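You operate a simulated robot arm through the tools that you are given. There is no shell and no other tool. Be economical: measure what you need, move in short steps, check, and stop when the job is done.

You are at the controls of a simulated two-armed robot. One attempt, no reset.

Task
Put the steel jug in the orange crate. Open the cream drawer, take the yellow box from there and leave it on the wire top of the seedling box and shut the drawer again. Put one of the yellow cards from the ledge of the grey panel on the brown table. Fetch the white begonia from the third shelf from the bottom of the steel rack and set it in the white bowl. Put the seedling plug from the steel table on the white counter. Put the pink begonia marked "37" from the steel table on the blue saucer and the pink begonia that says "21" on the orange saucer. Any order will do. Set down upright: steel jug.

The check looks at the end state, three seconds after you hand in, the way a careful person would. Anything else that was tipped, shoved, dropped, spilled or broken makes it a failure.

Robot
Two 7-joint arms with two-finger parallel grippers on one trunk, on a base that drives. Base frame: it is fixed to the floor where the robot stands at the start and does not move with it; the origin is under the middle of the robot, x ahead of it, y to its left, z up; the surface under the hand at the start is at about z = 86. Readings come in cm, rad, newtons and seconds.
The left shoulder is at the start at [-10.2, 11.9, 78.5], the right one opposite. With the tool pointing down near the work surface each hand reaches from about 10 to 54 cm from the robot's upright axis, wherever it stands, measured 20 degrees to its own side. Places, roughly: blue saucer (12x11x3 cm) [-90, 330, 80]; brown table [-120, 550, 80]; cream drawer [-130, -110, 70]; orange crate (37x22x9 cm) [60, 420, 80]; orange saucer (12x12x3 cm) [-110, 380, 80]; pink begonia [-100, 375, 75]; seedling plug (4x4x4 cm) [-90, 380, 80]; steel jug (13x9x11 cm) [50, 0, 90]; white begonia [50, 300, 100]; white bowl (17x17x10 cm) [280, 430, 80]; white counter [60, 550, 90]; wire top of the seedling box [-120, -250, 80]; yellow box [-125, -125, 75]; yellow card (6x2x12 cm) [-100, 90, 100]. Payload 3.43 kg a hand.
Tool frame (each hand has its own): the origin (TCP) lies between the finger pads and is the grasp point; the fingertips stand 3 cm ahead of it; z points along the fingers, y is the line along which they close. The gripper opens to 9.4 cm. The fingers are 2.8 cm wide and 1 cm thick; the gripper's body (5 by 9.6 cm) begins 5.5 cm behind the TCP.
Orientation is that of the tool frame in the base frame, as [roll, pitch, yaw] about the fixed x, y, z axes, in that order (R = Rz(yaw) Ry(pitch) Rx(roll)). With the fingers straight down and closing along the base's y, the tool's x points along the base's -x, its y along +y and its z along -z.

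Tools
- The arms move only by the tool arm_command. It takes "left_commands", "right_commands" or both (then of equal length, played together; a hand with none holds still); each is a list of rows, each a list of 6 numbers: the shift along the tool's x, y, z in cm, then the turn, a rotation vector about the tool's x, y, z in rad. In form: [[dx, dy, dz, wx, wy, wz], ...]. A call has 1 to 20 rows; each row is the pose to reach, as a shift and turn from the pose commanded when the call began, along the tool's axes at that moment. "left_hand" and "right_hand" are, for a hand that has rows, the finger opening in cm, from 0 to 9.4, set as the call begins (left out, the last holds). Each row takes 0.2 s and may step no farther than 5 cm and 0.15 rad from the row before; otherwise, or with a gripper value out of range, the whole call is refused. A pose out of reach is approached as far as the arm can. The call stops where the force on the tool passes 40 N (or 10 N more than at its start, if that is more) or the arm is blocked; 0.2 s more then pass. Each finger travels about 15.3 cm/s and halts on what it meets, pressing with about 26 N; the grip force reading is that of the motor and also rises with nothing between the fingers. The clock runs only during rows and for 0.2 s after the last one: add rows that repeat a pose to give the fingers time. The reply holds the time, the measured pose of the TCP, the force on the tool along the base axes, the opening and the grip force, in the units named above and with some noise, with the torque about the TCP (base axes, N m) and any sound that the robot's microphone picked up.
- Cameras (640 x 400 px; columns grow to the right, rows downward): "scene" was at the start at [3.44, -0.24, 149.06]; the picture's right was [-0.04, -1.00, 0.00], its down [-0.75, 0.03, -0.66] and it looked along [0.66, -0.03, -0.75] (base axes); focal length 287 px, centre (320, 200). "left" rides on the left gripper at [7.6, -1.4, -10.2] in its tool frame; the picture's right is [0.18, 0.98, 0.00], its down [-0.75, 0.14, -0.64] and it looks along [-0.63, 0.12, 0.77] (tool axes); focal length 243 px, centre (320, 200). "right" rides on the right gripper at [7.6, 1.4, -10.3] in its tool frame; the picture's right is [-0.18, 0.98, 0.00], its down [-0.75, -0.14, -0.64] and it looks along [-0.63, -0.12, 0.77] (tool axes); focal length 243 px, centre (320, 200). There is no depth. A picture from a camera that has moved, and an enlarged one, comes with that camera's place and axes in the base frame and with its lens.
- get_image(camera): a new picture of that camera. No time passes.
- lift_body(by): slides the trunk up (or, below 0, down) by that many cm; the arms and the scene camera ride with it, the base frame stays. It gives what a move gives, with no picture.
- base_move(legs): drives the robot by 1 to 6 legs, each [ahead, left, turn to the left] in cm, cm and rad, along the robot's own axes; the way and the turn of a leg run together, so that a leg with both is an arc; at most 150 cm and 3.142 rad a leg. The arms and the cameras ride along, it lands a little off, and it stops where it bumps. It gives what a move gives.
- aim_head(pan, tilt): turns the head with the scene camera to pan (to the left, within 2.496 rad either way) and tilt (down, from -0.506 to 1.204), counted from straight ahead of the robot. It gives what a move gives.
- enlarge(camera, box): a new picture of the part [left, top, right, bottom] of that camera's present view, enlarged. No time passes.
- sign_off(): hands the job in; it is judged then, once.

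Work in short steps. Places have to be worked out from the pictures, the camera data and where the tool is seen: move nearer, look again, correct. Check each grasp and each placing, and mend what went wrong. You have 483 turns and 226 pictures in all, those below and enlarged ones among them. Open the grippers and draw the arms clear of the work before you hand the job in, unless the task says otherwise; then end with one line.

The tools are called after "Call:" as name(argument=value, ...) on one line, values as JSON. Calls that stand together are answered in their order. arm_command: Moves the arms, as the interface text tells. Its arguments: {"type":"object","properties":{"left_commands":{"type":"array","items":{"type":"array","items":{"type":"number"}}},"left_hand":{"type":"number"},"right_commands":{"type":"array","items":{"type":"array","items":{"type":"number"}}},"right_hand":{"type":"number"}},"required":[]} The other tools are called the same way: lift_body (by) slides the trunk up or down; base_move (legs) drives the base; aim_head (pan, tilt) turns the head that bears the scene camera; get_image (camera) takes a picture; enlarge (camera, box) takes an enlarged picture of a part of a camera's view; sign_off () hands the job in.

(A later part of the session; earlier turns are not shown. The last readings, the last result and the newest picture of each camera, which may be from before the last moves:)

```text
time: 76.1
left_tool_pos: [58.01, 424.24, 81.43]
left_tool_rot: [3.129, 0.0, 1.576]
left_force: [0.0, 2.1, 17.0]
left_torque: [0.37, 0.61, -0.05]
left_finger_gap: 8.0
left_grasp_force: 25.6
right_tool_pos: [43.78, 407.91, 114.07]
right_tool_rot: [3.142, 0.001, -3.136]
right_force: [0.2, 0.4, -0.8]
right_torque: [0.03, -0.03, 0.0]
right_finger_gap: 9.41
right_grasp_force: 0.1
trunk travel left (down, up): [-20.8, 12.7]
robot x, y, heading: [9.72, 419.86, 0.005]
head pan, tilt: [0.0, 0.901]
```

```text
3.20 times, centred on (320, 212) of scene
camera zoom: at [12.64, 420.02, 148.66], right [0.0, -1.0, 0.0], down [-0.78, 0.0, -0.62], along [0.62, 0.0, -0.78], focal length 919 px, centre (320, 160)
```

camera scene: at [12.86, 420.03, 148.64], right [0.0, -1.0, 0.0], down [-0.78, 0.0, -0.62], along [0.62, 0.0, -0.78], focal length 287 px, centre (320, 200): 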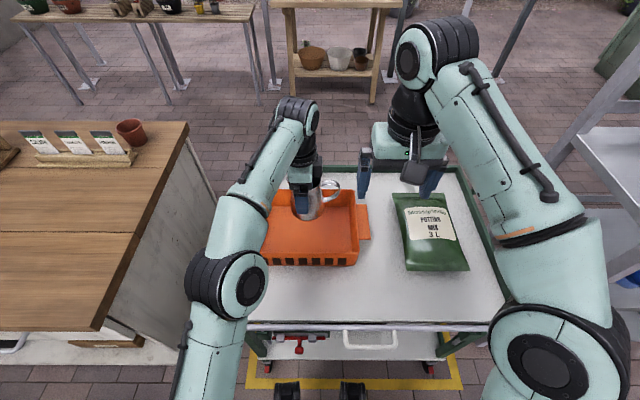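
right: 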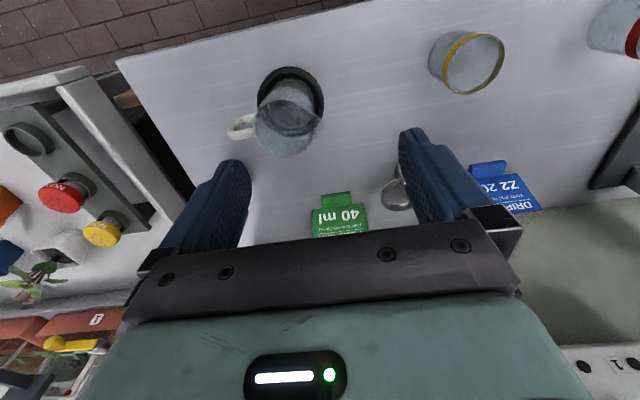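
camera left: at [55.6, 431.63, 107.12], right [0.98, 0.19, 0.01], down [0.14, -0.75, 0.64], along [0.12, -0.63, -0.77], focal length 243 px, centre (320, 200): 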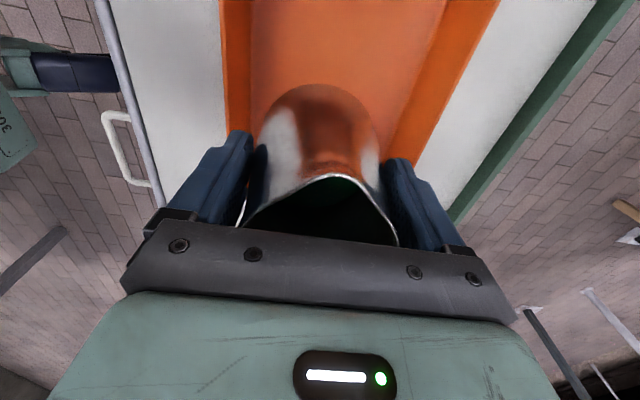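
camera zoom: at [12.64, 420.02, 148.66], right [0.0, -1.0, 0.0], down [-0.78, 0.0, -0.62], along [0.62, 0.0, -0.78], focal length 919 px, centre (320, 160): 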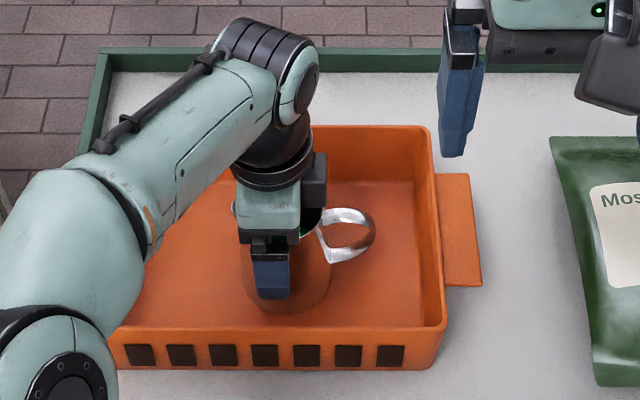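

Contact (17 N up). I back off 0.2 cm, open, and rise straight up.

Call:
arm_command(left_commands=[[0, 0, -0.2, 0, 0, 0], [0, 0, -0.2, 0, 0, 0]])

Call:
arm_command(left_commands=[[0, 0, 0, 0, 0, 0], [0, 0, 0, 0, 0, 0], [0, 0, -2, 0, 0, 0], [0, 0, -5, 0, 0, 0], [0, 0, -9, 0, 0, 0], [0, 0, -13, 0, 0, 0], [0, 0, -17, 0, 0, 0], [0, -3, -20, 0, 0, 0]], left_hand=9.4)

Call:
enlarge(camera="scene", box=[220, 150, 420, 275])

```text
time: 76.7
left_tool_pos: [58.04, 424.0, 81.37]
left_tool_rot: [3.134, -0.001, 1.575]
left_force: [6.4, 1.2, 15.4]
left_torque: [0.02, -0.27, 0.02]
left_finger_gap: 8.0
left_grasp_force: 26.2
right_tool_pos: [43.93, 407.89, 114.12]
right_tool_rot: [-3.141, 0.0, -3.137]
right_force: [0.1, 1.1, -0.5]
right_torque: [-0.03, -0.03, -0.01]
right_finger_gap: 9.42
right_grasp_force: 0.1
trunk travel left (down, up): [-20.8, 12.7]
robot x, y, heading: [10.23, 419.86, 0.003]
head pan, tilt: [0.0, 0.901]
```

```text
time: 78.5
left_tool_pos: [54.85, 424.04, 101.45]
left_tool_rot: [3.135, -0.002, 1.574]
left_force: [0.0, 0.1, 0.0]
left_torque: [0.03, 0.0, 0.0]
left_finger_gap: 9.39
left_grasp_force: 0.2
left hand out of reach, approached as far as the arm can: row 7
right_tool_pos: [43.73, 407.93, 114.0]
right_tool_rot: [3.139, 0.002, -3.137]
right_force: [0.3, -0.2, 0.3]
right_torque: [0.02, -0.03, 0.03]
right_finger_gap: 9.39
right_grasp_force: 0.1
trunk travel left (down, up): [-20.8, 12.7]
robot x, y, heading: [9.75, 419.74, 0.009]
head pan, tilt: [0.0, 0.901]
```

```text
3.20 times, centred on (320, 212) of scene
camera zoom: at [12.66, 420.06, 148.64], right [0.0, -1.0, 0.0], down [-0.78, 0.0, -0.62], along [0.62, 0.0, -0.78], focal length 919 px, centre (320, 160)
```

zoom: 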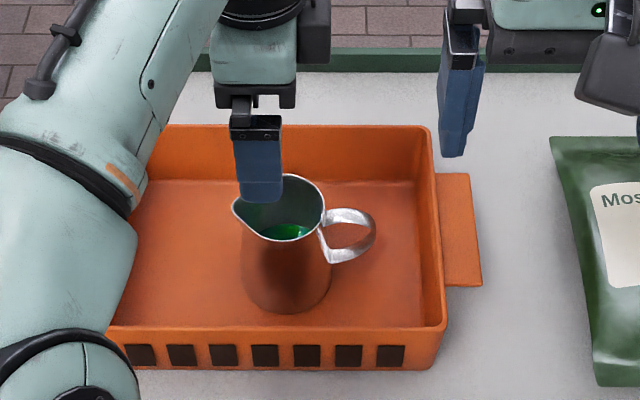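

Jug stands upright in the crate. Next: retract the left arm, back off, turn round to the steel table and look for the labels.

Call:
arm_command(left_commands=[[0, -3, -2, 0, 0, 0], [0, -7, -4, 0, 0, 0], [0, -11, -6, 0, 0, 0], [0, -14, -8, 0, 0, 0], [2, -17, -10, 0, 0, 0]])

Call:
base_move(legs=[[-42, 0, 0], [0, 0, 3.134], [0, 50, 0]])

Call:
aim_head(pan=0.0, tilt=0.7)

Call:
get_image(camera="scene")

```text
time: 79.7
left_tool_pos: [37.77, 426.17, 111.28]
left_tool_rot: [3.137, -0.003, 1.574]
left_force: [-0.8, 0.0, -0.2]
left_torque: [-0.02, -0.02, 0.04]
left_finger_gap: 9.39
left_grasp_force: 0.0
right_tool_pos: [43.77, 408.06, 114.12]
right_tool_rot: [-3.141, 0.001, -3.135]
right_force: [-0.4, -0.7, 0.0]
right_torque: [-0.02, -0.02, 0.0]
right_finger_gap: 9.4
right_grasp_force: 0.1
trunk travel left (down, up): [-20.8, 12.7]
robot x, y, heading: [9.86, 419.83, 0.008]
head pan, tilt: [0.0, 0.901]
```

```text
time: 93.7
left_tool_pos: [-67.48, 368.55, 111.23]
left_tool_rot: [3.135, -0.002, -1.709]
left_force: [0.1, 0.5, 0.2]
left_torque: [0.01, 0.0, 0.01]
left_finger_gap: 9.41
left_grasp_force: 0.1
right_tool_pos: [-71.01, 387.52, 113.96]
right_tool_rot: [3.141, 0.0, -0.136]
right_force: [0.1, 0.5, -0.2]
right_torque: [0.01, -0.01, 0.0]
right_finger_gap: 9.4
right_grasp_force: 0.1
trunk travel left (down, up): [-20.8, 12.7]
robot x, y, heading: [-38.67, 370.88, 3.007]
head pan, tilt: [0.0, 0.901]
```

```text
time: 94.5
left_tool_pos: [-67.57, 368.62, 111.25]
left_tool_rot: [3.136, 0.0, -1.709]
left_force: [0.3, 0.4, -0.4]
left_torque: [0.02, 0.01, 0.02]
left_finger_gap: 9.4
left_grasp_force: 0.1
right_tool_pos: [-70.95, 387.5, 113.89]
right_tool_rot: [3.141, -0.001, -0.135]
right_force: [0.1, -1.3, 0.4]
right_torque: [-0.05, 0.05, -0.02]
right_finger_gap: 9.41
right_grasp_force: 0.0
trunk travel left (down, up): [-20.8, 12.7]
robot x, y, heading: [-38.79, 370.99, 3.008]
head pan, tilt: [0.0, 0.7]
```

```text
194 pictures are left
camera scene: at [-42.99, 371.45, 150.25], right [0.14, 0.99, 0.0], down [0.64, -0.09, -0.76], along [-0.76, 0.1, -0.64], focal length 287 px, centre (320, 200)
```

scene: 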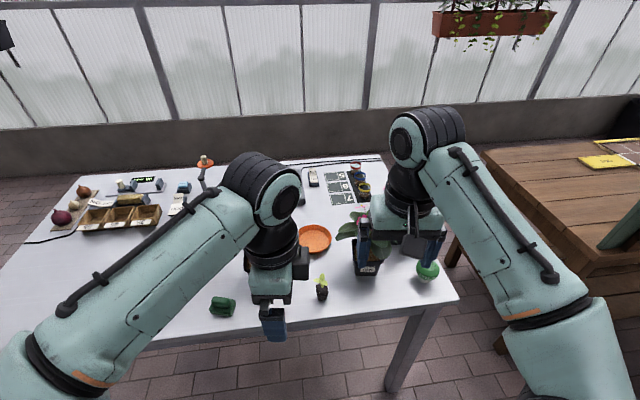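

Arms hide the plants somewhat. I straighten the heading and look closer with an enlargement and the hand cameras.

Call:
base_move(legs=[[0, 0, 0.134]])

Call:
get_image(camera="right")

Call:
get_image(camera="left")

Call:
enlarge(camera="scene", box=[200, 180, 440, 330])

```text
time: 95.5
left_tool_pos: [-67.05, 364.78, 111.27]
left_tool_rot: [3.137, -0.002, -1.574]
left_force: [-0.1, 0.1, -0.5]
left_torque: [0.02, -0.03, 0.01]
left_finger_gap: 9.39
left_grasp_force: 0.0
right_tool_pos: [-72.91, 383.0, 114.08]
right_tool_rot: [3.141, 0.0, -0.002]
right_force: [0.6, -1.1, -0.1]
right_torque: [0.01, 0.04, 0.02]
right_finger_gap: 9.4
right_grasp_force: 0.0
trunk travel left (down, up): [-20.8, 12.7]
robot x, y, heading: [-38.75, 370.7, 3.144]
head pan, tilt: [0.0, 0.7]
```

```text
193 pictures are left
camera right: at [-65.22, 381.64, 124.37], right [-0.19, -0.98, 0.0], down [-0.75, 0.14, 0.64], along [-0.63, 0.12, -0.77], focal length 243 px, centre (320, 200)
```

right: 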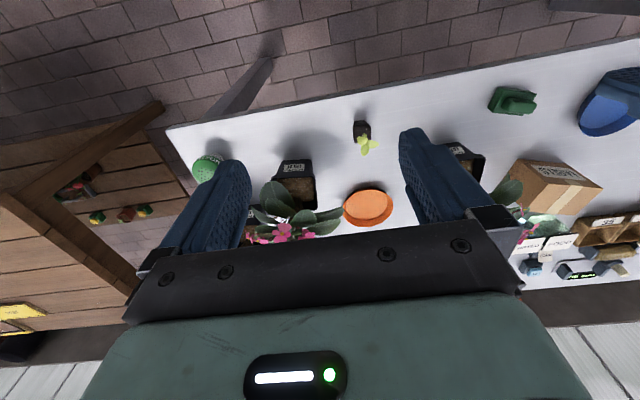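

```text
192 pictures are left
camera left: at [-65.54, 356.96, 121.44], right [-0.98, -0.18, 0.01], down [-0.14, 0.75, 0.64], along [-0.12, 0.63, -0.77], focal length 243 px, centre (320, 200)
```

left: 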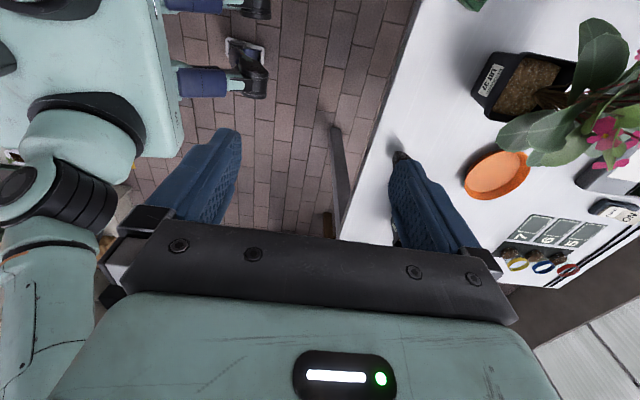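

```text
2.67 times, centred on (320, 255) of scene
camera zoom: at [-43.03, 370.89, 150.26], right [0.0, 1.0, 0.0], down [0.64, 0.0, -0.76], along [-0.76, 0.0, -0.64], focal length 766 px, centre (320, 53)
```

zoom: 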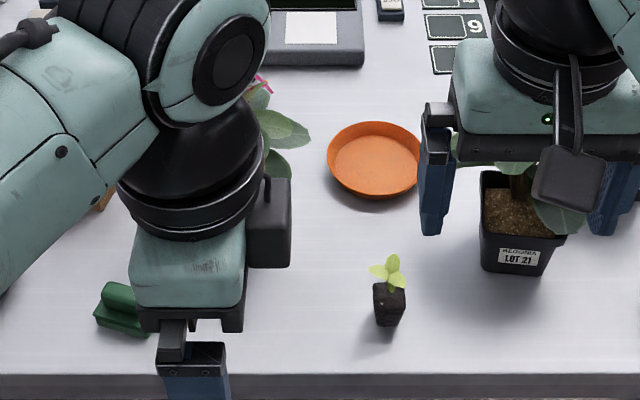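

The right-hand one near the edge (B) reads "LOT 21". I read pot A's label.

Call:
enlarge(camera="left", box=[440, 40, 600, 140])

Call:
enlarge(camera="right", box=[240, 140, 560, 260])

```text
4.00 times, centred on (520, 90) of left
camera zoom: at [-65.54, 356.96, 121.44], right [-0.98, -0.18, 0.01], down [-0.14, 0.75, 0.64], along [-0.12, 0.63, -0.77], focal length 970 px, centre (-480, 640)
```

zoom: 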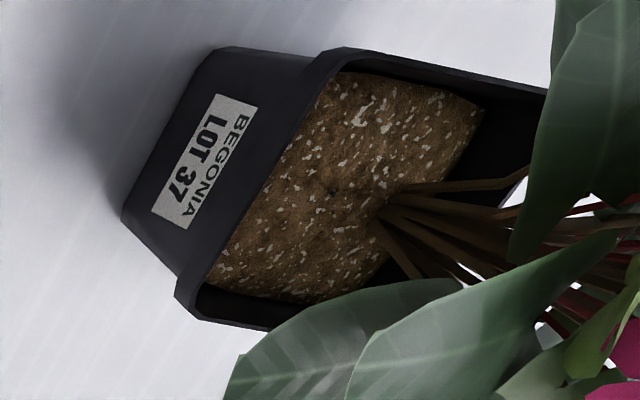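

```text
2.00 times, centred on (400, 200) of right
camera zoom: at [-65.22, 381.64, 124.37], right [-0.19, -0.98, 0.0], down [-0.75, 0.14, 0.64], along [-0.63, 0.12, -0.77], focal length 485 px, centre (160, 200)
```

zoom: 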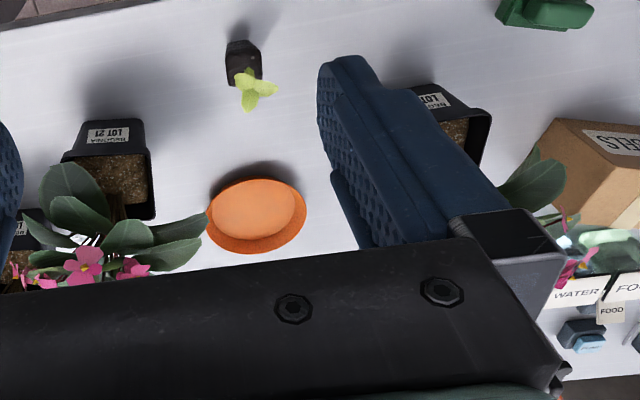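

A is 37 and B is 21. I spread the hands to the sides to see the plants and saucers clearly.

Call:
arm_command(left_commands=[[4, 0, 0, 0, 0, 0], [8, 0, 0, 0, 0, 0], [12, 0, 0, 0, 0, 0], [16, 0, 0, 0, 0, 0], [20, 0, 0, 0, 0, 0], [22, 0, 0, 0, 0, 0]], right_commands=[[2, -4, 0, 0, 0, 0], [4, -8, 0, 0, 0, 0], [6, -12, 0, 0, 0, 0], [8, -16, 0, 0, 0, 0], [10, -19, 0, 0, 0, 0], [10, -19, 0, 0, 0, 0]])

Call:
aim_head(pan=0.0, tilt=0.8)

Call:
get_image(camera="scene")

Call:
enlarge(camera="scene", box=[240, 150, 440, 275])

```text
time: 96.9
left_tool_pos: [-66.96, 342.62, 111.34]
left_tool_rot: [3.135, -0.001, -1.575]
left_force: [0.3, 0.3, -0.3]
left_torque: [-0.02, 0.0, 0.01]
left_finger_gap: 9.4
left_grasp_force: 0.1
right_tool_pos: [-62.99, 402.07, 113.85]
right_tool_rot: [3.14, -0.001, -0.001]
right_force: [-1.1, 0.1, -0.6]
right_torque: [0.01, 0.03, -0.04]
right_finger_gap: 9.39
right_grasp_force: 0.1
trunk travel left (down, up): [-20.8, 12.7]
robot x, y, heading: [-38.59, 370.93, 3.14]
head pan, tilt: [0.0, 0.7]
```

```text
time: 97.5
left_tool_pos: [-66.9, 342.8, 111.27]
left_tool_rot: [3.137, -0.003, -1.575]
left_force: [-0.1, 0.0, 0.3]
left_torque: [0.03, 0.0, 0.0]
left_finger_gap: 9.4
left_grasp_force: 0.0
right_tool_pos: [-62.88, 402.02, 114.01]
right_tool_rot: [3.141, -0.001, -0.002]
right_force: [-1.0, -1.0, 0.1]
right_torque: [0.0, -0.01, -0.02]
right_finger_gap: 9.4
right_grasp_force: 0.1
trunk travel left (down, up): [-20.8, 12.7]
robot x, y, heading: [-38.46, 370.83, 3.138]
head pan, tilt: [0.0, 0.799]
```

```text
188 pictures are left
camera scene: at [-42.6, 370.88, 149.44], right [0.0, 1.0, 0.0], down [0.72, 0.0, -0.7], along [-0.7, 0.0, -0.72], focal length 287 px, centre (320, 200)
```

scene: 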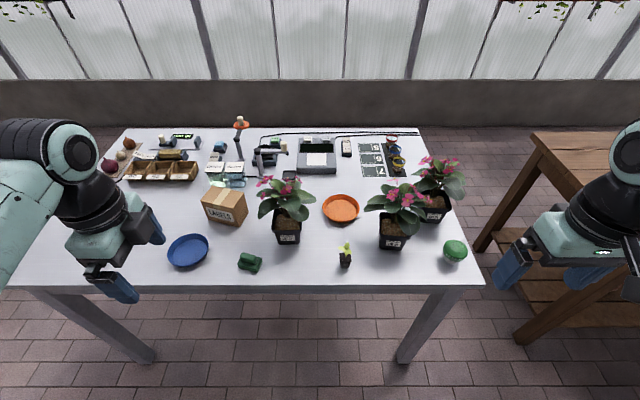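

```text
3.20 times, centred on (340, 212) of scene
camera zoom: at [-42.6, 370.88, 149.44], right [0.0, 1.0, 0.0], down [0.72, 0.0, -0.7], along [-0.7, 0.0, -0.72], focal length 919 px, centre (256, 160)
```

zoom: 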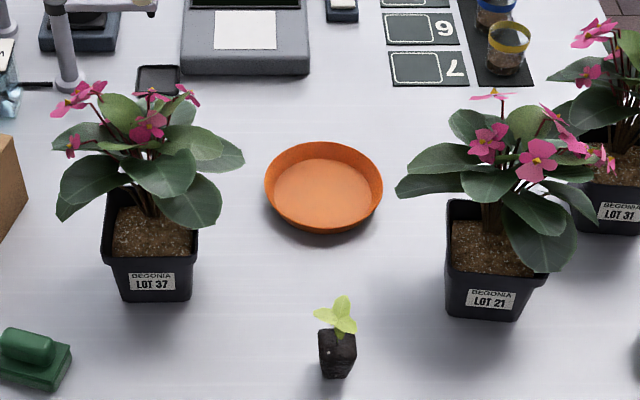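

Clear view: the table top is at z≈80.7. Pot 37 is at (-95.3, 362), pot 21 at (-93.7, 391), the orange saucer at (-104, 377.5) and the blue one at (-88.6, 334). The plug, at about (-87, 378), would be in the way, so I take it first with the right hand.

Call:
arm_command(right_commands=[[-3, 4, 0, 0, 0, 0], [-6, 8, 0, 0, 0, 0], [-9, 12, 0, 0, 0, 0], [-12, 15, 2, 0, 0, 0], [-15, 18, 5, 0, 0, 0], [-18, 20, 8, 0, 0, 0], [-21, 22, 11, 0, 0, 0], [-23, 24, 14, 0, 0, 0]])

Call:
get_image(camera="right")

Call:
enlarge(camera="scene", box=[240, 150, 440, 275])

```text
refused: row 5 steps farther than a row can; nothing moved
```

```text
186 pictures are left
camera right: at [-55.28, 400.68, 124.26], right [-0.19, -0.98, 0.0], down [-0.75, 0.14, 0.64], along [-0.63, 0.12, -0.77], focal length 243 px, centre (320, 200)
```

right: 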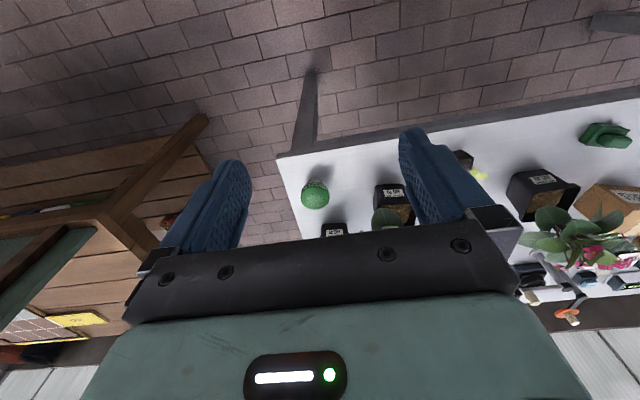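

```text
3.20 times, centred on (340, 212) of scene
camera zoom: at [-42.6, 370.88, 149.44], right [0.0, 1.0, 0.0], down [0.72, 0.0, -0.7], along [-0.7, 0.0, -0.72], focal length 919 px, centre (256, 160)
```

zoom: 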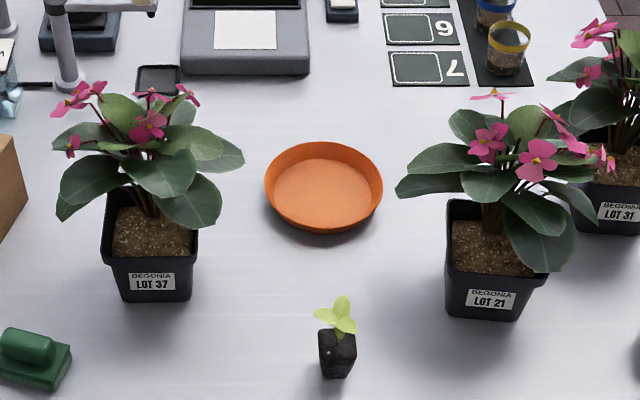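

The step was too long; I resend with more rows.

Call:
arm_command(right_commands=[[-2, 4, 0, 0, 0, 0], [-4, 8, 0, 0, 0, 0], [-7, 11, 0, 0, 0, 0], [-10, 14, 0, 0, 0, 0], [-13, 17, 0, 0, 0, 0], [-16, 20, 0, 0, 0, 0], [-19, 22, 2, 0, 0, 0], [-21, 23, 5, 0, 0, 0], [-23, 24, 8, 0, 0, 0], [-23.5, 24, 11, 0, 0, 0], [-23.5, 24, 14, 0, 0, 0]])

Call:
get_image(camera="right")

Call:
enlarge(camera="scene", box=[240, 150, 440, 275])

```text
time: 99.9
left_tool_pos: [-67.12, 342.71, 111.15]
left_tool_rot: [3.14, -0.001, -1.574]
left_force: [-0.1, 0.0, -0.2]
left_torque: [0.04, 0.01, -0.01]
left_finger_gap: 9.37
left_grasp_force: 0.1
right_tool_pos: [-86.42, 378.06, 99.52]
right_tool_rot: [3.141, -0.002, -0.002]
right_force: [-0.1, -1.0, 0.0]
right_torque: [0.04, -0.02, 0.01]
right_finger_gap: 9.4
right_grasp_force: 0.1
right hand out of reach, approached as far as the arm can: row 6, 7, 8, 9, 10, 11
trunk travel left (down, up): [-20.8, 12.7]
robot x, y, heading: [-38.27, 370.69, 3.144]
head pan, tilt: [0.0, 0.799]
```

```text
184 pictures are left
camera right: at [-78.7, 376.74, 109.88], right [-0.19, -0.98, 0.0], down [-0.75, 0.14, 0.64], along [-0.63, 0.12, -0.77], focal length 243 px, centre (320, 200)
```

right: 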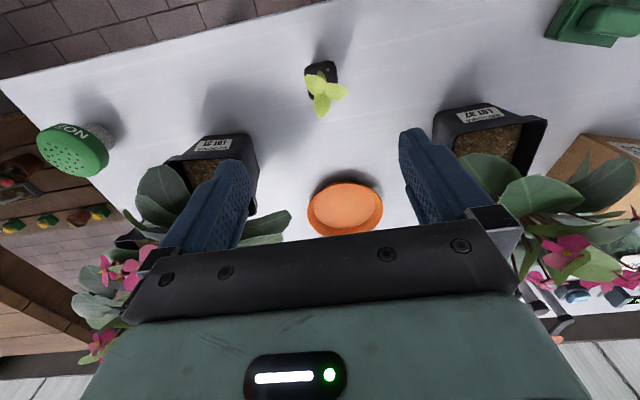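

```text
3.20 times, centred on (340, 212) of scene
camera zoom: at [-42.88, 370.84, 149.43], right [0.0, 1.0, 0.0], down [0.72, 0.0, -0.7], along [-0.7, 0.0, -0.72], focal length 919 px, centre (256, 160)
```

zoom: 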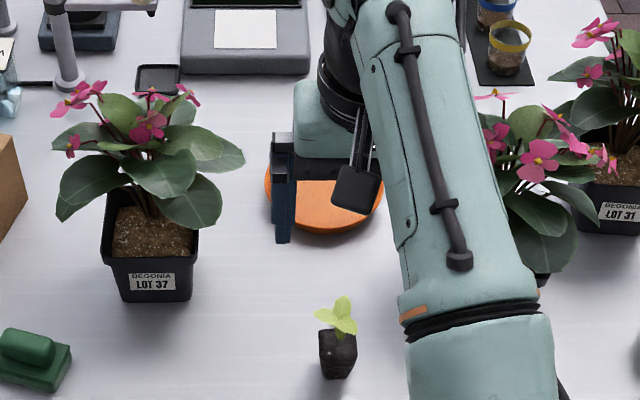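

The plug is at about (-84.8, 377.7). I centre and descend to just above its leaves.

Call:
arm_command(right_commands=[[1.0, 0.3, 2, 0, 0, 0], [1.6, 0.3, 4, 0, 0, 0], [1.6, 0.3, 7, 0, 0, 0]])

Call:
get_image(camera="right")

```text
time: 100.7
left_tool_pos: [-66.93, 342.65, 111.34]
left_tool_rot: [3.135, 0.0, -1.574]
left_force: [-0.5, -0.5, 0.6]
left_torque: [-0.01, 0.02, 0.0]
left_finger_gap: 9.38
left_grasp_force: 0.1
right_tool_pos: [-88.47, 376.99, 93.97]
right_tool_rot: [-3.142, 0.0, -0.002]
right_force: [0.7, 0.6, 0.0]
right_torque: [-0.01, 0.01, -0.01]
right_finger_gap: 9.38
right_grasp_force: 0.0
right hand out of reach, approached as far as the arm can: row 1, 2, 3
trunk travel left (down, up): [-20.8, 12.7]
robot x, y, heading: [-38.81, 370.69, 3.136]
head pan, tilt: [0.0, 0.799]
```

```text
182 pictures are left
camera right: at [-80.69, 375.63, 104.39], right [-0.19, -0.98, 0.0], down [-0.75, 0.14, 0.64], along [-0.63, 0.12, -0.77], focal length 243 px, centre (320, 200)
```

right: 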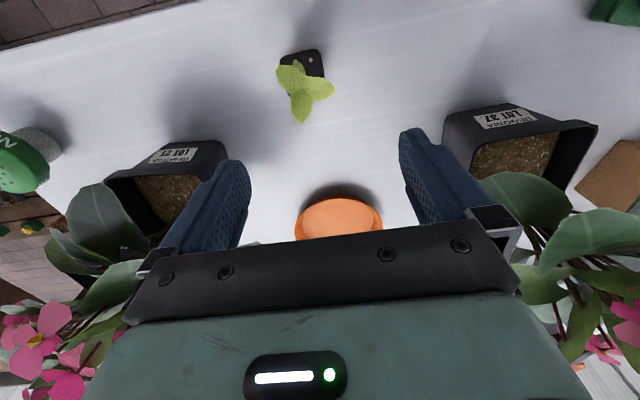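

The hand landed further out than asked (reach clamp). I check with a small move toward the robot.

Call:
arm_command(right_commands=[[1, 0, 0, 0, 0, 0], [2, 0, 0, 0, 0, 0]])

```text
time: 101.3
left_tool_pos: [-66.87, 342.67, 111.43]
left_tool_rot: [3.137, -0.003, -1.574]
left_force: [-0.3, -0.2, -0.5]
left_torque: [-0.02, 0.01, 0.01]
left_finger_gap: 9.4
left_grasp_force: 0.1
right_tool_pos: [-88.02, 376.91, 94.64]
right_tool_rot: [3.14, 0.0, -0.003]
right_force: [-0.4, 0.6, 0.1]
right_torque: [0.01, 0.03, 0.01]
right_finger_gap: 9.41
right_grasp_force: 0.1
right hand out of reach, approached as far as the arm can: row 1, 2
trunk travel left (down, up): [-20.8, 12.7]
robot x, y, heading: [-38.71, 371.06, 3.138]
head pan, tilt: [0.0, 0.799]
```

Call:
arm_command(right_commands=[[2, -2, -1, 0, 0, 0], [4, -2, -2, 0, 0, 0], [6, -2, -3, 0, 0, 0]])

Call:
get_image(camera="scene")

```text
time: 102.1
left_tool_pos: [-66.84, 342.81, 111.31]
left_tool_rot: [3.138, -0.003, -1.574]
left_force: [-1.6, 0.4, 0.8]
left_torque: [0.0, 0.01, -0.01]
left_finger_gap: 9.4
left_grasp_force: 0.0
right_tool_pos: [-86.79, 378.08, 98.28]
right_tool_rot: [-3.141, -0.002, -0.001]
right_force: [0.0, -0.1, 0.0]
right_torque: [0.04, 0.02, 0.01]
right_finger_gap: 9.4
right_grasp_force: 0.0
right hand out of reach, approached as far as the arm can: row 1, 2, 3
trunk travel left (down, up): [-20.8, 12.7]
robot x, y, heading: [-38.49, 370.77, 3.144]
head pan, tilt: [0.0, 0.799]
```

```text
181 pictures are left
camera scene: at [-42.62, 370.9, 149.43], right [0.0, 1.0, 0.0], down [0.72, 0.0, -0.7], along [-0.7, 0.0, -0.72], focal length 287 px, centre (320, 200)
```

scene: 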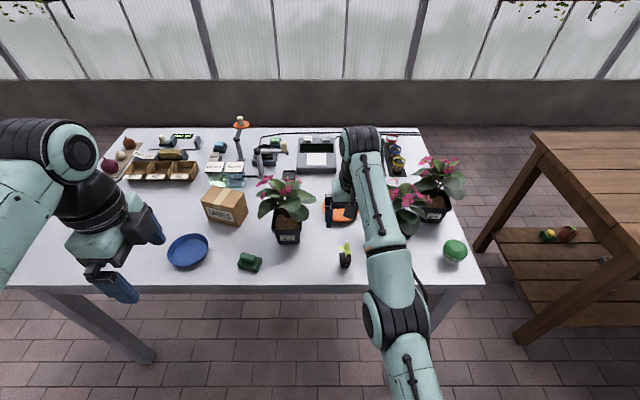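

The arm is fully stretched there. I retract and raise the hand, then bring the base closer to the table.

Call:
arm_command(right_commands=[[3, 0, -3, 0, 0, 0], [6, 0, -6, 0, 0, 0], [10, 0, -8, 0, 0, 0], [14, 0, -10, 0, 0, 0], [18, 0, -12, 0, 0, 0]])

Call:
aim_head(pan=0.0, tilt=1.2)

Call:
get_image(camera="scene")

```text
time: 103.3
left_tool_pos: [-66.85, 342.74, 111.33]
left_tool_rot: [3.136, -0.002, -1.574]
left_force: [-0.1, -0.4, 0.3]
left_torque: [0.0, 0.01, 0.0]
left_finger_gap: 9.39
left_grasp_force: 0.1
right_tool_pos: [-68.72, 378.12, 110.06]
right_tool_rot: [3.141, 0.002, -0.001]
right_force: [0.1, 0.0, 0.2]
right_torque: [0.0, 0.01, 0.0]
right_finger_gap: 9.42
right_grasp_force: 0.1
right hand out of reach, approached as far as the arm can: row 1, 2
trunk travel left (down, up): [-20.8, 12.7]
robot x, y, heading: [-38.55, 370.9, 3.137]
head pan, tilt: [0.0, 0.799]
```

```text
time: 104.2
left_tool_pos: [-66.85, 342.69, 111.35]
left_tool_rot: [3.137, 0.0, -1.575]
left_force: [0.2, -0.2, -0.6]
left_torque: [-0.06, -0.04, -0.01]
left_finger_gap: 9.38
left_grasp_force: 0.1
right_tool_pos: [-68.89, 378.21, 110.01]
right_tool_rot: [-3.14, 0.0, -0.002]
right_force: [0.0, 1.3, -0.1]
right_torque: [-0.03, 0.0, -0.01]
right_finger_gap: 9.38
right_grasp_force: 0.1
trunk travel left (down, up): [-20.8, 12.7]
robot x, y, heading: [-38.66, 370.59, 3.135]
head pan, tilt: [0.0, 1.201]
```

```text
180 pictures are left
camera scene: at [-40.13, 370.88, 146.67], right [0.0, 1.0, 0.0], down [0.93, 0.0, -0.36], along [-0.36, 0.0, -0.93], focal length 287 px, centre (320, 200)
```

scene: 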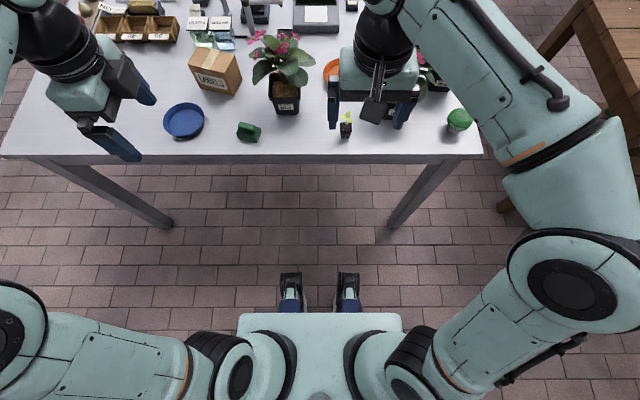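

Base has room. I drive 12 cm closer, then bring the right hand over the plug.

Call:
base_move(legs=[[12, 0, 0]])

Call:
arm_command(right_commands=[[-2, 0.3, 3, 0, 0, 0], [-4, 0.5, 7, 0, 0, 0], [-4, 0.5, 11, 0, 0, 0], [-4, 0.5, 15, 0, 0, 0]])

Call:
get_image(camera="right")

```text
time: 105.5
left_tool_pos: [-79.14, 342.89, 111.27]
left_tool_rot: [3.136, -0.002, -1.574]
left_force: [-0.2, -0.2, 0.6]
left_torque: [-0.01, 0.02, -0.02]
left_finger_gap: 9.42
left_grasp_force: 0.1
right_tool_pos: [-80.9, 378.17, 109.95]
right_tool_rot: [-3.141, -0.002, -0.003]
right_force: [-0.6, 0.9, -0.6]
right_torque: [0.0, 0.0, 0.01]
right_finger_gap: 9.4
right_grasp_force: 0.1
trunk travel left (down, up): [-20.8, 12.7]
robot x, y, heading: [-50.85, 371.09, 3.141]
head pan, tilt: [0.0, 1.201]
```

```text
time: 106.5
left_tool_pos: [-79.06, 342.87, 111.33]
left_tool_rot: [3.139, -0.001, -1.573]
left_force: [-0.2, 0.2, 0.2]
left_torque: [-0.02, -0.01, 0.0]
left_finger_gap: 9.41
left_grasp_force: 0.1
right_tool_pos: [-85.03, 377.51, 95.03]
right_tool_rot: [3.141, 0.0, -0.002]
right_force: [-0.2, -1.0, 0.3]
right_torque: [0.0, -0.04, 0.03]
right_finger_gap: 9.4
right_grasp_force: 0.1
trunk travel left (down, up): [-20.8, 12.7]
robot x, y, heading: [-50.88, 370.61, 3.14]
head pan, tilt: [0.0, 1.201]
```

```text
179 pictures are left
camera right: at [-77.26, 376.17, 105.41], right [-0.19, -0.98, 0.0], down [-0.75, 0.14, 0.64], along [-0.63, 0.12, -0.77], focal length 243 px, centre (320, 200)
```

right: 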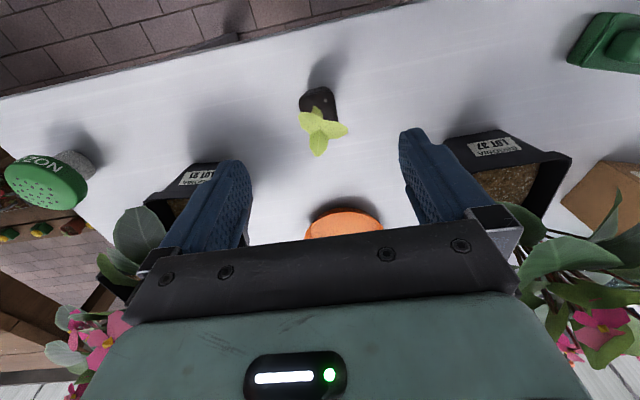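

Plug lies under the TCP. I narrow the fingers to 6.5 cm and descend to z≈84.4.

Call:
arm_command(right_commands=[[0.5, 0, 2, 0, 0, 0], [0.5, 0, 4, 0, 0, 0], [0.5, 0, 6, 0, 0, 0], [0.5, 0, 8, 0, 0, 0], [0.5, 0, 9.5, 0, 0, 0], [0.5, 0, 10.6, 0, 0, 0]], right_hand=6.5)

Call:
get_image(camera="right")

Call:
enlarge(camera="scene", box=[240, 50, 480, 200])

```text
time: 107.8
left_tool_pos: [-78.99, 342.84, 111.29]
left_tool_rot: [3.136, -0.001, -1.573]
left_force: [-0.8, 0.4, 0.8]
left_torque: [0.02, 0.01, 0.0]
left_finger_gap: 9.4
left_grasp_force: 0.1
right_tool_pos: [-84.38, 377.56, 84.55]
right_tool_rot: [3.138, 0.0, -0.003]
right_force: [-0.2, -0.3, 1.1]
right_torque: [0.02, 0.03, 0.01]
right_finger_gap: 6.51
right_grasp_force: 0.0
trunk travel left (down, up): [-20.8, 12.7]
robot x, y, heading: [-50.82, 370.7, 3.137]
head pan, tilt: [0.0, 1.201]
```

```text
178 pictures are left
camera right: at [-76.67, 376.25, 94.86], right [-0.19, -0.98, 0.0], down [-0.75, 0.14, 0.64], along [-0.63, 0.12, -0.77], focal length 243 px, centre (320, 200)
```

right: 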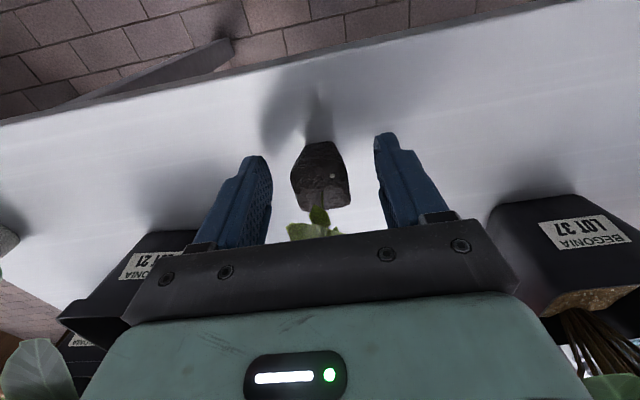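

```text
2.67 times, centred on (360, 125) of scene
camera zoom: at [-52.28, 370.9, 146.66], right [0.0, 1.0, 0.0], down [0.93, 0.0, -0.36], along [-0.36, 0.0, -0.93], focal length 766 px, centre (213, 400)
```

zoom: 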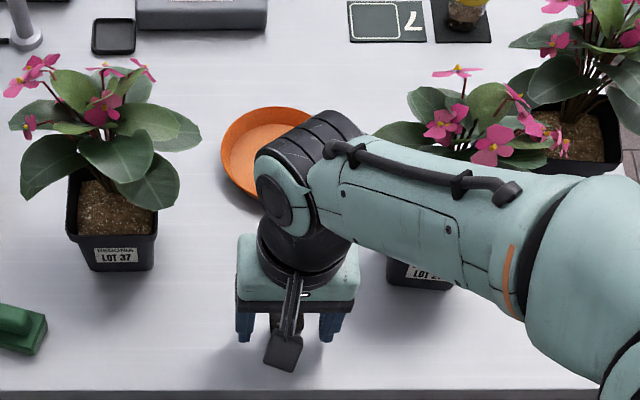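

Fingers are either side of the plug. I close and check.

Call:
arm_command(right_commands=[[0, 0, 0, 0, 0, 0], [0, 0, 0, 0, 0, 0], [0, 0, 0, 0, 0, 0], [0, 0, 0, 0, 0, 0]], right_hand=0)

Call:
arm_command(right_commands=[[0, 0, -2, 0, 0, 0], [0, 0, -5, 0, 0, 0], [0, 0, -9, 0, 0, 0], [0, 0, -13, 0, 0, 0], [0, 0, -17, 0, 0, 0], [0, 0, -21, 0, 0, 0], [0, 0, -25, 0, 0, 0]])

Call:
get_image(camera="right")

```text
time: 108.8
left_tool_pos: [-79.03, 342.96, 111.34]
left_tool_rot: [3.137, -0.003, -1.574]
left_force: [0.2, -0.1, 0.3]
left_torque: [-0.01, 0.0, -0.06]
left_finger_gap: 9.4
left_grasp_force: 0.0
right_tool_pos: [-84.35, 377.66, 84.73]
right_tool_rot: [-3.141, 0.001, -0.001]
right_force: [0.6, -0.2, -0.5]
right_torque: [0.01, 0.01, 0.02]
right_finger_gap: 3.06
right_grasp_force: 26.0
trunk travel left (down, up): [-20.8, 12.7]
robot x, y, heading: [-50.97, 370.91, 3.139]
head pan, tilt: [0.0, 1.201]
```

```text
time: 110.5
left_tool_pos: [-79.1, 342.81, 111.27]
left_tool_rot: [3.136, -0.003, -1.575]
left_force: [1.2, 0.4, 0.2]
left_torque: [0.0, -0.02, 0.03]
left_finger_gap: 9.39
left_grasp_force: 0.1
right_tool_pos: [-84.66, 377.37, 109.57]
right_tool_rot: [3.139, -0.001, -0.002]
right_force: [-0.4, 0.7, -0.9]
right_torque: [0.03, 0.04, 0.02]
right_finger_gap: 3.04
right_grasp_force: 26.5
trunk travel left (down, up): [-20.8, 12.7]
robot x, y, heading: [-50.97, 370.76, 3.135]
head pan, tilt: [0.0, 1.201]
```

```text
176 pictures are left
camera right: at [-76.97, 375.97, 119.91], right [-0.19, -0.98, 0.0], down [-0.75, 0.14, 0.64], along [-0.63, 0.12, -0.77], focal length 243 px, centre (320, 200)
```

right: 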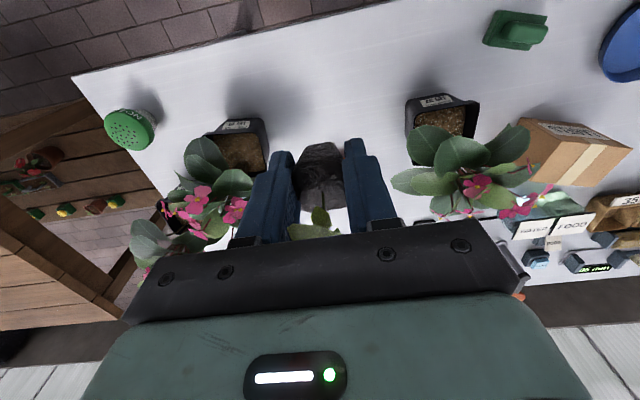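

The plug is held securely. I move it up and aside to the right, and return the left wrist to its default roll in front of pot 37.

Call:
arm_command(right_commands=[[1, 0, -2, 0, 0, 0], [2, 0, -4, 0, 0, 0], [4, -2, -4, 0, 0, 0], [6, -5, -4, 0, 0, 0], [8, -8, -4, 0, 0, 0], [10, -11, -4, 0, 0, 0], [10, -14, -4, 0, 0, 0], [10, -17, -4, 0, 0, 0], [10, -20, -4, 0, 0, 0], [10, -23, -4, 0, 0, 0], [10, -25, -4, 0, 0, 0]], left_commands=[[0, -1, 0, 0, 0, -0.15], [0, -2, 0, 0, 0, -0.3], [-1, -3, 0, 0, 0, -0.45], [-3, -4, 0, 0, 0, -0.6], [-5, -5, 0, 0, 0, -0.75], [-8, -6, 0, 0, 0, -0.9], [-11, -7, 0, 0, 0, -1.05], [-13, -7, 0, 0, 0, -1.2], [-15, -7, 0, 0, 0, -1.35], [-17, -7, 0, 0, 0, -1.5], [-19, -7, 0, 0, 0, -1.57]])

Call:
arm_command(left_commands=[[0, 0, 0, 0, -0.15, 0], [0, 0, 0, 0, -0.3, 0], [0, 0, 0, 0, -0.45, 0], [0, 0, 0, 0, -0.6, 0], [0, 0, 0, 0, -0.75, 0], [0, 0, 0, 0, -0.9, 0], [0, 0, 0, 0, -1.047, 0]])

Call:
aim_head(pan=0.0, tilt=0.9)

Call:
get_image(camera="scene")

Call:
get_image(camera="left")

```text
time: 112.8
left_tool_pos: [-72.16, 361.82, 111.22]
left_tool_rot: [3.14, 0.005, -0.005]
left_force: [0.2, 0.6, 0.2]
left_torque: [0.02, 0.01, 0.0]
left_finger_gap: 9.39
left_grasp_force: 0.1
right_tool_pos: [-74.51, 402.77, 113.45]
right_tool_rot: [3.14, 0.001, -0.002]
right_force: [-0.1, 0.4, -0.1]
right_torque: [-0.01, -0.01, -0.01]
right_finger_gap: 3.04
right_grasp_force: 26.0
trunk travel left (down, up): [-20.8, 12.7]
robot x, y, heading: [-50.67, 370.66, 3.141]
head pan, tilt: [0.0, 1.201]
```

```text
time: 114.5
left_tool_pos: [-71.89, 361.88, 111.2]
left_tool_rot: [3.137, 1.053, -0.01]
left_force: [0.2, -0.1, -0.5]
left_torque: [0.0, -0.01, 0.01]
left_finger_gap: 9.4
left_grasp_force: 0.0
right_tool_pos: [-74.26, 402.75, 113.41]
right_tool_rot: [3.14, 0.001, -0.002]
right_force: [0.2, -0.9, 0.1]
right_torque: [-0.02, -0.01, 0.0]
right_finger_gap: 3.06
right_grasp_force: 26.1
trunk travel left (down, up): [-20.8, 12.7]
robot x, y, heading: [-50.48, 370.92, 3.14]
head pan, tilt: [0.0, 1.201]
```

```text
time: 115.2
left_tool_pos: [-71.94, 361.98, 111.3]
left_tool_rot: [3.138, 1.05, -0.009]
left_force: [-0.4, -0.1, -0.3]
left_torque: [0.03, 0.03, -0.03]
left_finger_gap: 9.41
left_grasp_force: 0.1
right_tool_pos: [-74.43, 402.73, 113.35]
right_tool_rot: [-3.14, -0.001, -0.002]
right_force: [-0.1, -0.4, -0.4]
right_torque: [-0.05, -0.02, -0.02]
right_finger_gap: 3.03
right_grasp_force: 25.8
trunk travel left (down, up): [-20.8, 12.7]
robot x, y, heading: [-51.04, 370.67, 3.136]
head pan, tilt: [0.0, 0.901]
```

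```text
175 pictures are left
camera scene: at [-54.22, 370.91, 148.64], right [0.0, 1.0, 0.0], down [0.78, 0.0, -0.62], along [-0.62, 0.0, -0.78], focal length 287 px, centre (320, 200)
```

scene: 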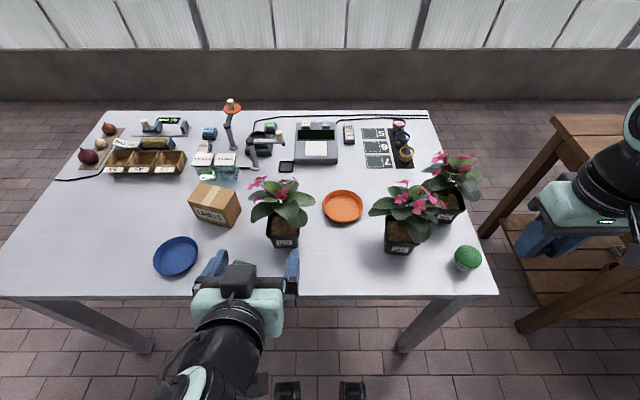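

```text
174 pictures are left
camera left: at [-59.27, 363.01, 109.65], right [0.09, -0.98, -0.16], down [0.18, -0.14, 0.97], along [-0.98, -0.11, 0.17], focal length 243 px, centre (320, 200)
```

left: 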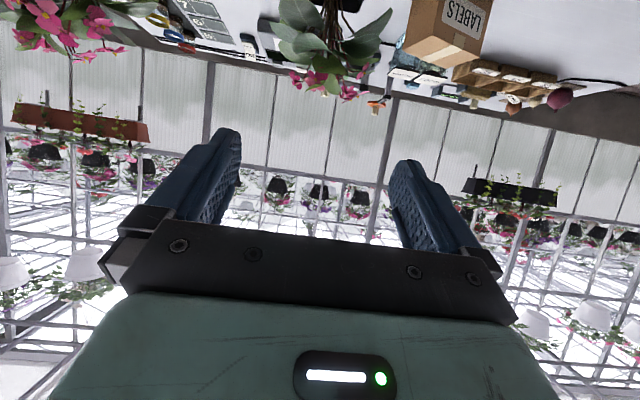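

Orientation is right: fingers point forward and 30° down. I move to the pre-approach spot 10 cm short of pot 37.

Call:
arm_command(left_commands=[[3, 0, 3, 0, 0, 0], [6, 0, 6, 0, 0, 0], [8, 0, 9.5, 0, 0, 0], [9.5, 0, 13, 0, 0, 0], [10.5, 0, 17, 0, 0, 0], [11.1, 0, 20.5, 0, 0, 0]])

Call:
get_image(camera="left")

Call:
enlarge(camera="scene", box=[180, 160, 380, 285])

```text
time: 116.5
left_tool_pos: [-78.28, 369.26, 97.44]
left_tool_rot: [-2.944, 1.115, -0.041]
left_force: [-0.1, -0.4, -0.5]
left_torque: [0.0, -0.01, -0.01]
left_finger_gap: 9.38
left_grasp_force: 0.1
left hand out of reach, approached as far as the arm can: row 3, 4
right_tool_pos: [-74.47, 402.77, 113.28]
right_tool_rot: [3.141, 0.0, -0.002]
right_force: [0.4, -0.3, -0.9]
right_torque: [0.0, -0.01, 0.03]
right_finger_gap: 3.05
right_grasp_force: 25.9
trunk travel left (down, up): [-20.8, 12.7]
robot x, y, heading: [-50.58, 371.12, 3.142]
head pan, tilt: [0.0, 0.901]
stopped in row 6 (left hand): the arm was blocked; the commanded pose is now the measured one
```

```text
173 pictures are left
camera left: at [-65.75, 368.09, 95.12], right [-0.13, -0.96, -0.25], down [0.2, -0.27, 0.94], along [-0.97, 0.07, 0.23], focal length 243 px, centre (320, 200)
```

left: 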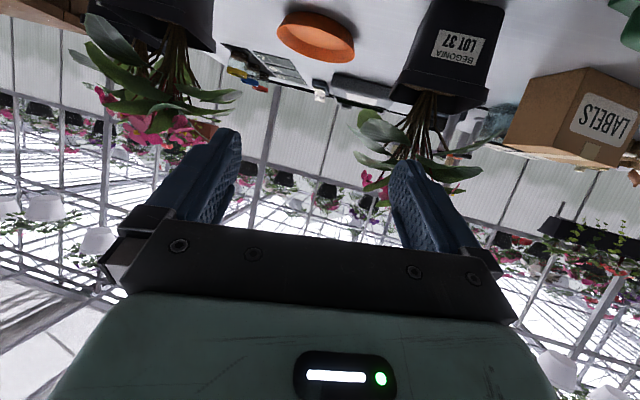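

```text
3.20 times, centred on (280, 222) of scene
camera zoom: at [-54.23, 370.92, 148.64], right [0.0, 1.0, 0.0], down [0.78, 0.0, -0.62], along [-0.62, 0.0, -0.78], focal length 919 px, centre (448, 128)
```

zoom: 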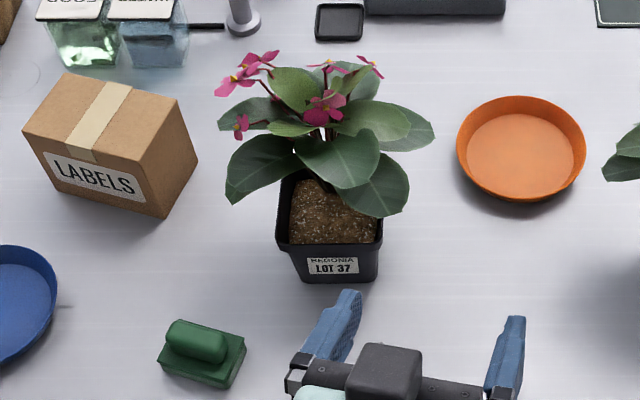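

The wrist ran into the robot's own body limits: too close for a level hand. I back the base 16 cm and straighten the hand.

Call:
base_move(legs=[[-16, 0, 0]])

Call:
arm_command(left_commands=[[-2, 1, 1.5, -0.1, 0, 0], [-3, 3, 3, -0.2, 0.03, 0], [-3, 5, 5, -0.2, 0.06, 0], [-3, 7, 7, -0.2, 0.06, 0]])

Call:
enlarge(camera="scene", box=[180, 160, 420, 310])

```text
time: 117.9
left_tool_pos: [-62.71, 369.5, 97.53]
left_tool_rot: [-2.944, 1.118, -0.045]
left_force: [0.3, 0.4, -0.4]
left_torque: [0.02, 0.0, -0.02]
left_finger_gap: 9.39
left_grasp_force: 0.1
right_tool_pos: [-58.7, 402.7, 113.29]
right_tool_rot: [3.142, 0.001, -0.004]
right_force: [-0.2, -0.8, 0.0]
right_torque: [0.01, 0.0, -0.01]
right_finger_gap: 3.04
right_grasp_force: 26.0
trunk travel left (down, up): [-20.8, 12.7]
robot x, y, heading: [-35.52, 370.72, 3.133]
head pan, tilt: [0.0, 0.901]
```

```text
time: 118.6
left_tool_pos: [-63.09, 369.37, 95.97]
left_tool_rot: [-3.057, 1.005, -0.079]
left_force: [-0.6, -0.3, -0.3]
left_torque: [0.03, 0.01, 0.0]
left_finger_gap: 9.4
left_grasp_force: 0.1
right_tool_pos: [-58.79, 402.75, 113.5]
right_tool_rot: [3.139, -0.003, -0.004]
right_force: [0.0, 0.2, -0.9]
right_torque: [-0.01, 0.0, -0.01]
right_finger_gap: 3.04
right_grasp_force: 25.9
trunk travel left (down, up): [-20.8, 12.7]
robot x, y, heading: [-35.13, 370.78, 3.132]
head pan, tilt: [0.0, 0.901]
stopped in row 3 (left hand): the arm was blocked; the commanded pose is now the measured one
```

```text
2.67 times, centred on (300, 235) of scene
camera zoom: at [-38.63, 370.85, 148.64], right [0.0, 1.0, 0.0], down [0.78, 0.0, -0.62], along [-0.62, 0.0, -0.78], focal length 766 px, centre (373, 107)
```

zoom: 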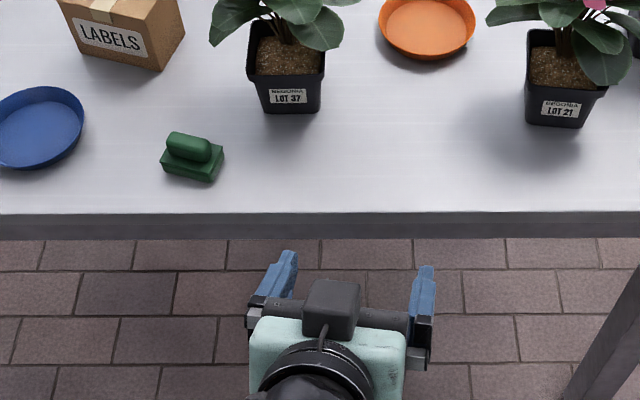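

Something of the arm touches; I look at the whole arm before moving on.

Call:
aim_head(pan=0.2, tilt=1.2)

Call:
get_image(camera="scene")

```text
time: 119.4
left_tool_pos: [-63.02, 369.3, 95.97]
left_tool_rot: [-3.057, 1.006, -0.079]
left_force: [-0.1, 0.0, 0.3]
left_torque: [-0.03, 0.0, 0.01]
left_finger_gap: 9.38
left_grasp_force: 0.0
right_tool_pos: [-58.78, 402.74, 113.36]
right_tool_rot: [-3.141, -0.002, -0.004]
right_force: [-0.4, 0.1, 0.0]
right_torque: [0.03, -0.02, -0.03]
right_finger_gap: 3.03
right_grasp_force: 26.1
trunk travel left (down, up): [-20.8, 12.7]
robot x, y, heading: [-35.13, 370.77, 3.136]
head pan, tilt: [0.201, 1.201]
```

```text
170 pictures are left
camera scene: at [-36.53, 369.73, 146.66], right [-0.19, 0.98, 0.0], down [0.91, 0.18, -0.36], along [-0.36, -0.07, -0.93], focal length 287 px, centre (320, 200)
```

scene: 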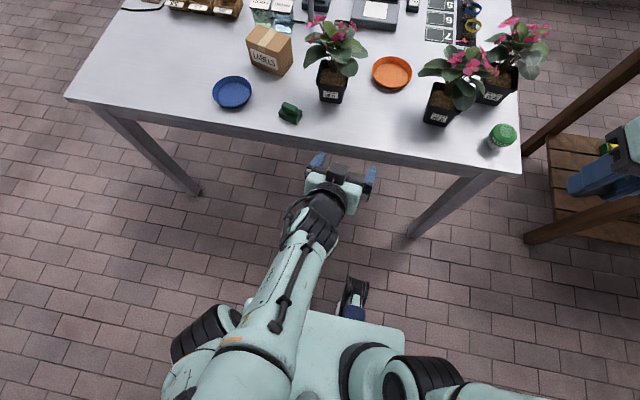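

The forearm lies across the trunk. I move the hand up, forward and to the left, away from the body.

Call:
arm_command(left_commands=[[-3, 1.5, 0, 0, 0, 0], [-6, 3, 0, 0, 0, 0], [-8, 5, 3, 0, 0, 0], [-8, 7, 6, 0, 0, 0], [-6, 8, 9, 0, 0, 0]])

Call:
get_image(camera="scene")

```text
time: 120.6
left_tool_pos: [-74.98, 363.03, 95.99]
left_tool_rot: [-3.062, 1.007, -0.082]
left_force: [-0.3, 0.5, -0.5]
left_torque: [-0.03, 0.01, -0.03]
left_finger_gap: 9.39
left_grasp_force: 0.0
right_tool_pos: [-58.76, 402.7, 113.44]
right_tool_rot: [3.142, 0.0, -0.004]
right_force: [0.5, -0.7, -0.3]
right_torque: [0.0, 0.01, 0.01]
right_finger_gap: 3.04
right_grasp_force: 26.2
trunk travel left (down, up): [-20.8, 12.7]
robot x, y, heading: [-35.03, 371.0, 3.135]
head pan, tilt: [0.201, 1.201]
```

```text
169 pictures are left
camera scene: at [-36.62, 369.73, 146.66], right [-0.19, 0.98, 0.0], down [0.91, 0.18, -0.36], along [-0.35, -0.07, -0.93], focal length 287 px, centre (320, 200)
```

scene: 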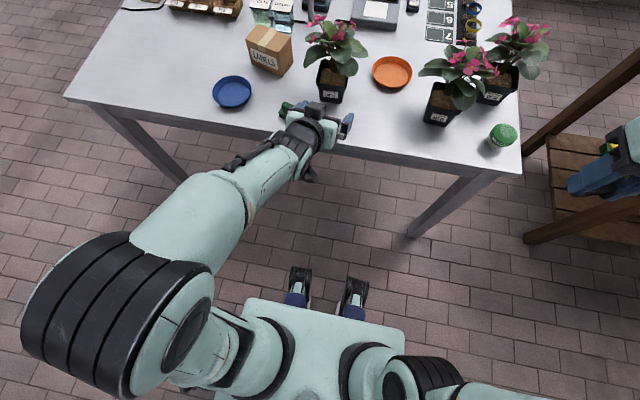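

Elbow now swings up and outward, good. I correct the yaw error and pitch the hand to 70° from vertical.

Call:
arm_command(left_commands=[[0, 0, 0, -0.07, -0.11, -0.047], [0, 0, 0, -0.149, -0.22, -0.094], [0, 0, 0, -0.149, -0.22, -0.094]])

```text
time: 121.4
left_tool_pos: [-75.08, 362.78, 96.06]
left_tool_rot: [-2.895, 1.207, 0.259]
left_force: [0.2, 0.0, 0.1]
left_torque: [0.01, -0.01, 0.03]
left_finger_gap: 9.41
left_grasp_force: 0.1
right_tool_pos: [-58.79, 402.61, 113.34]
right_tool_rot: [-3.141, -0.001, -0.004]
right_force: [0.8, -0.6, 0.1]
right_torque: [0.03, -0.01, 0.01]
right_finger_gap: 3.01
right_grasp_force: 25.8
trunk travel left (down, up): [-20.8, 12.7]
robot x, y, heading: [-35.2, 370.78, 3.135]
head pan, tilt: [0.201, 1.201]
```

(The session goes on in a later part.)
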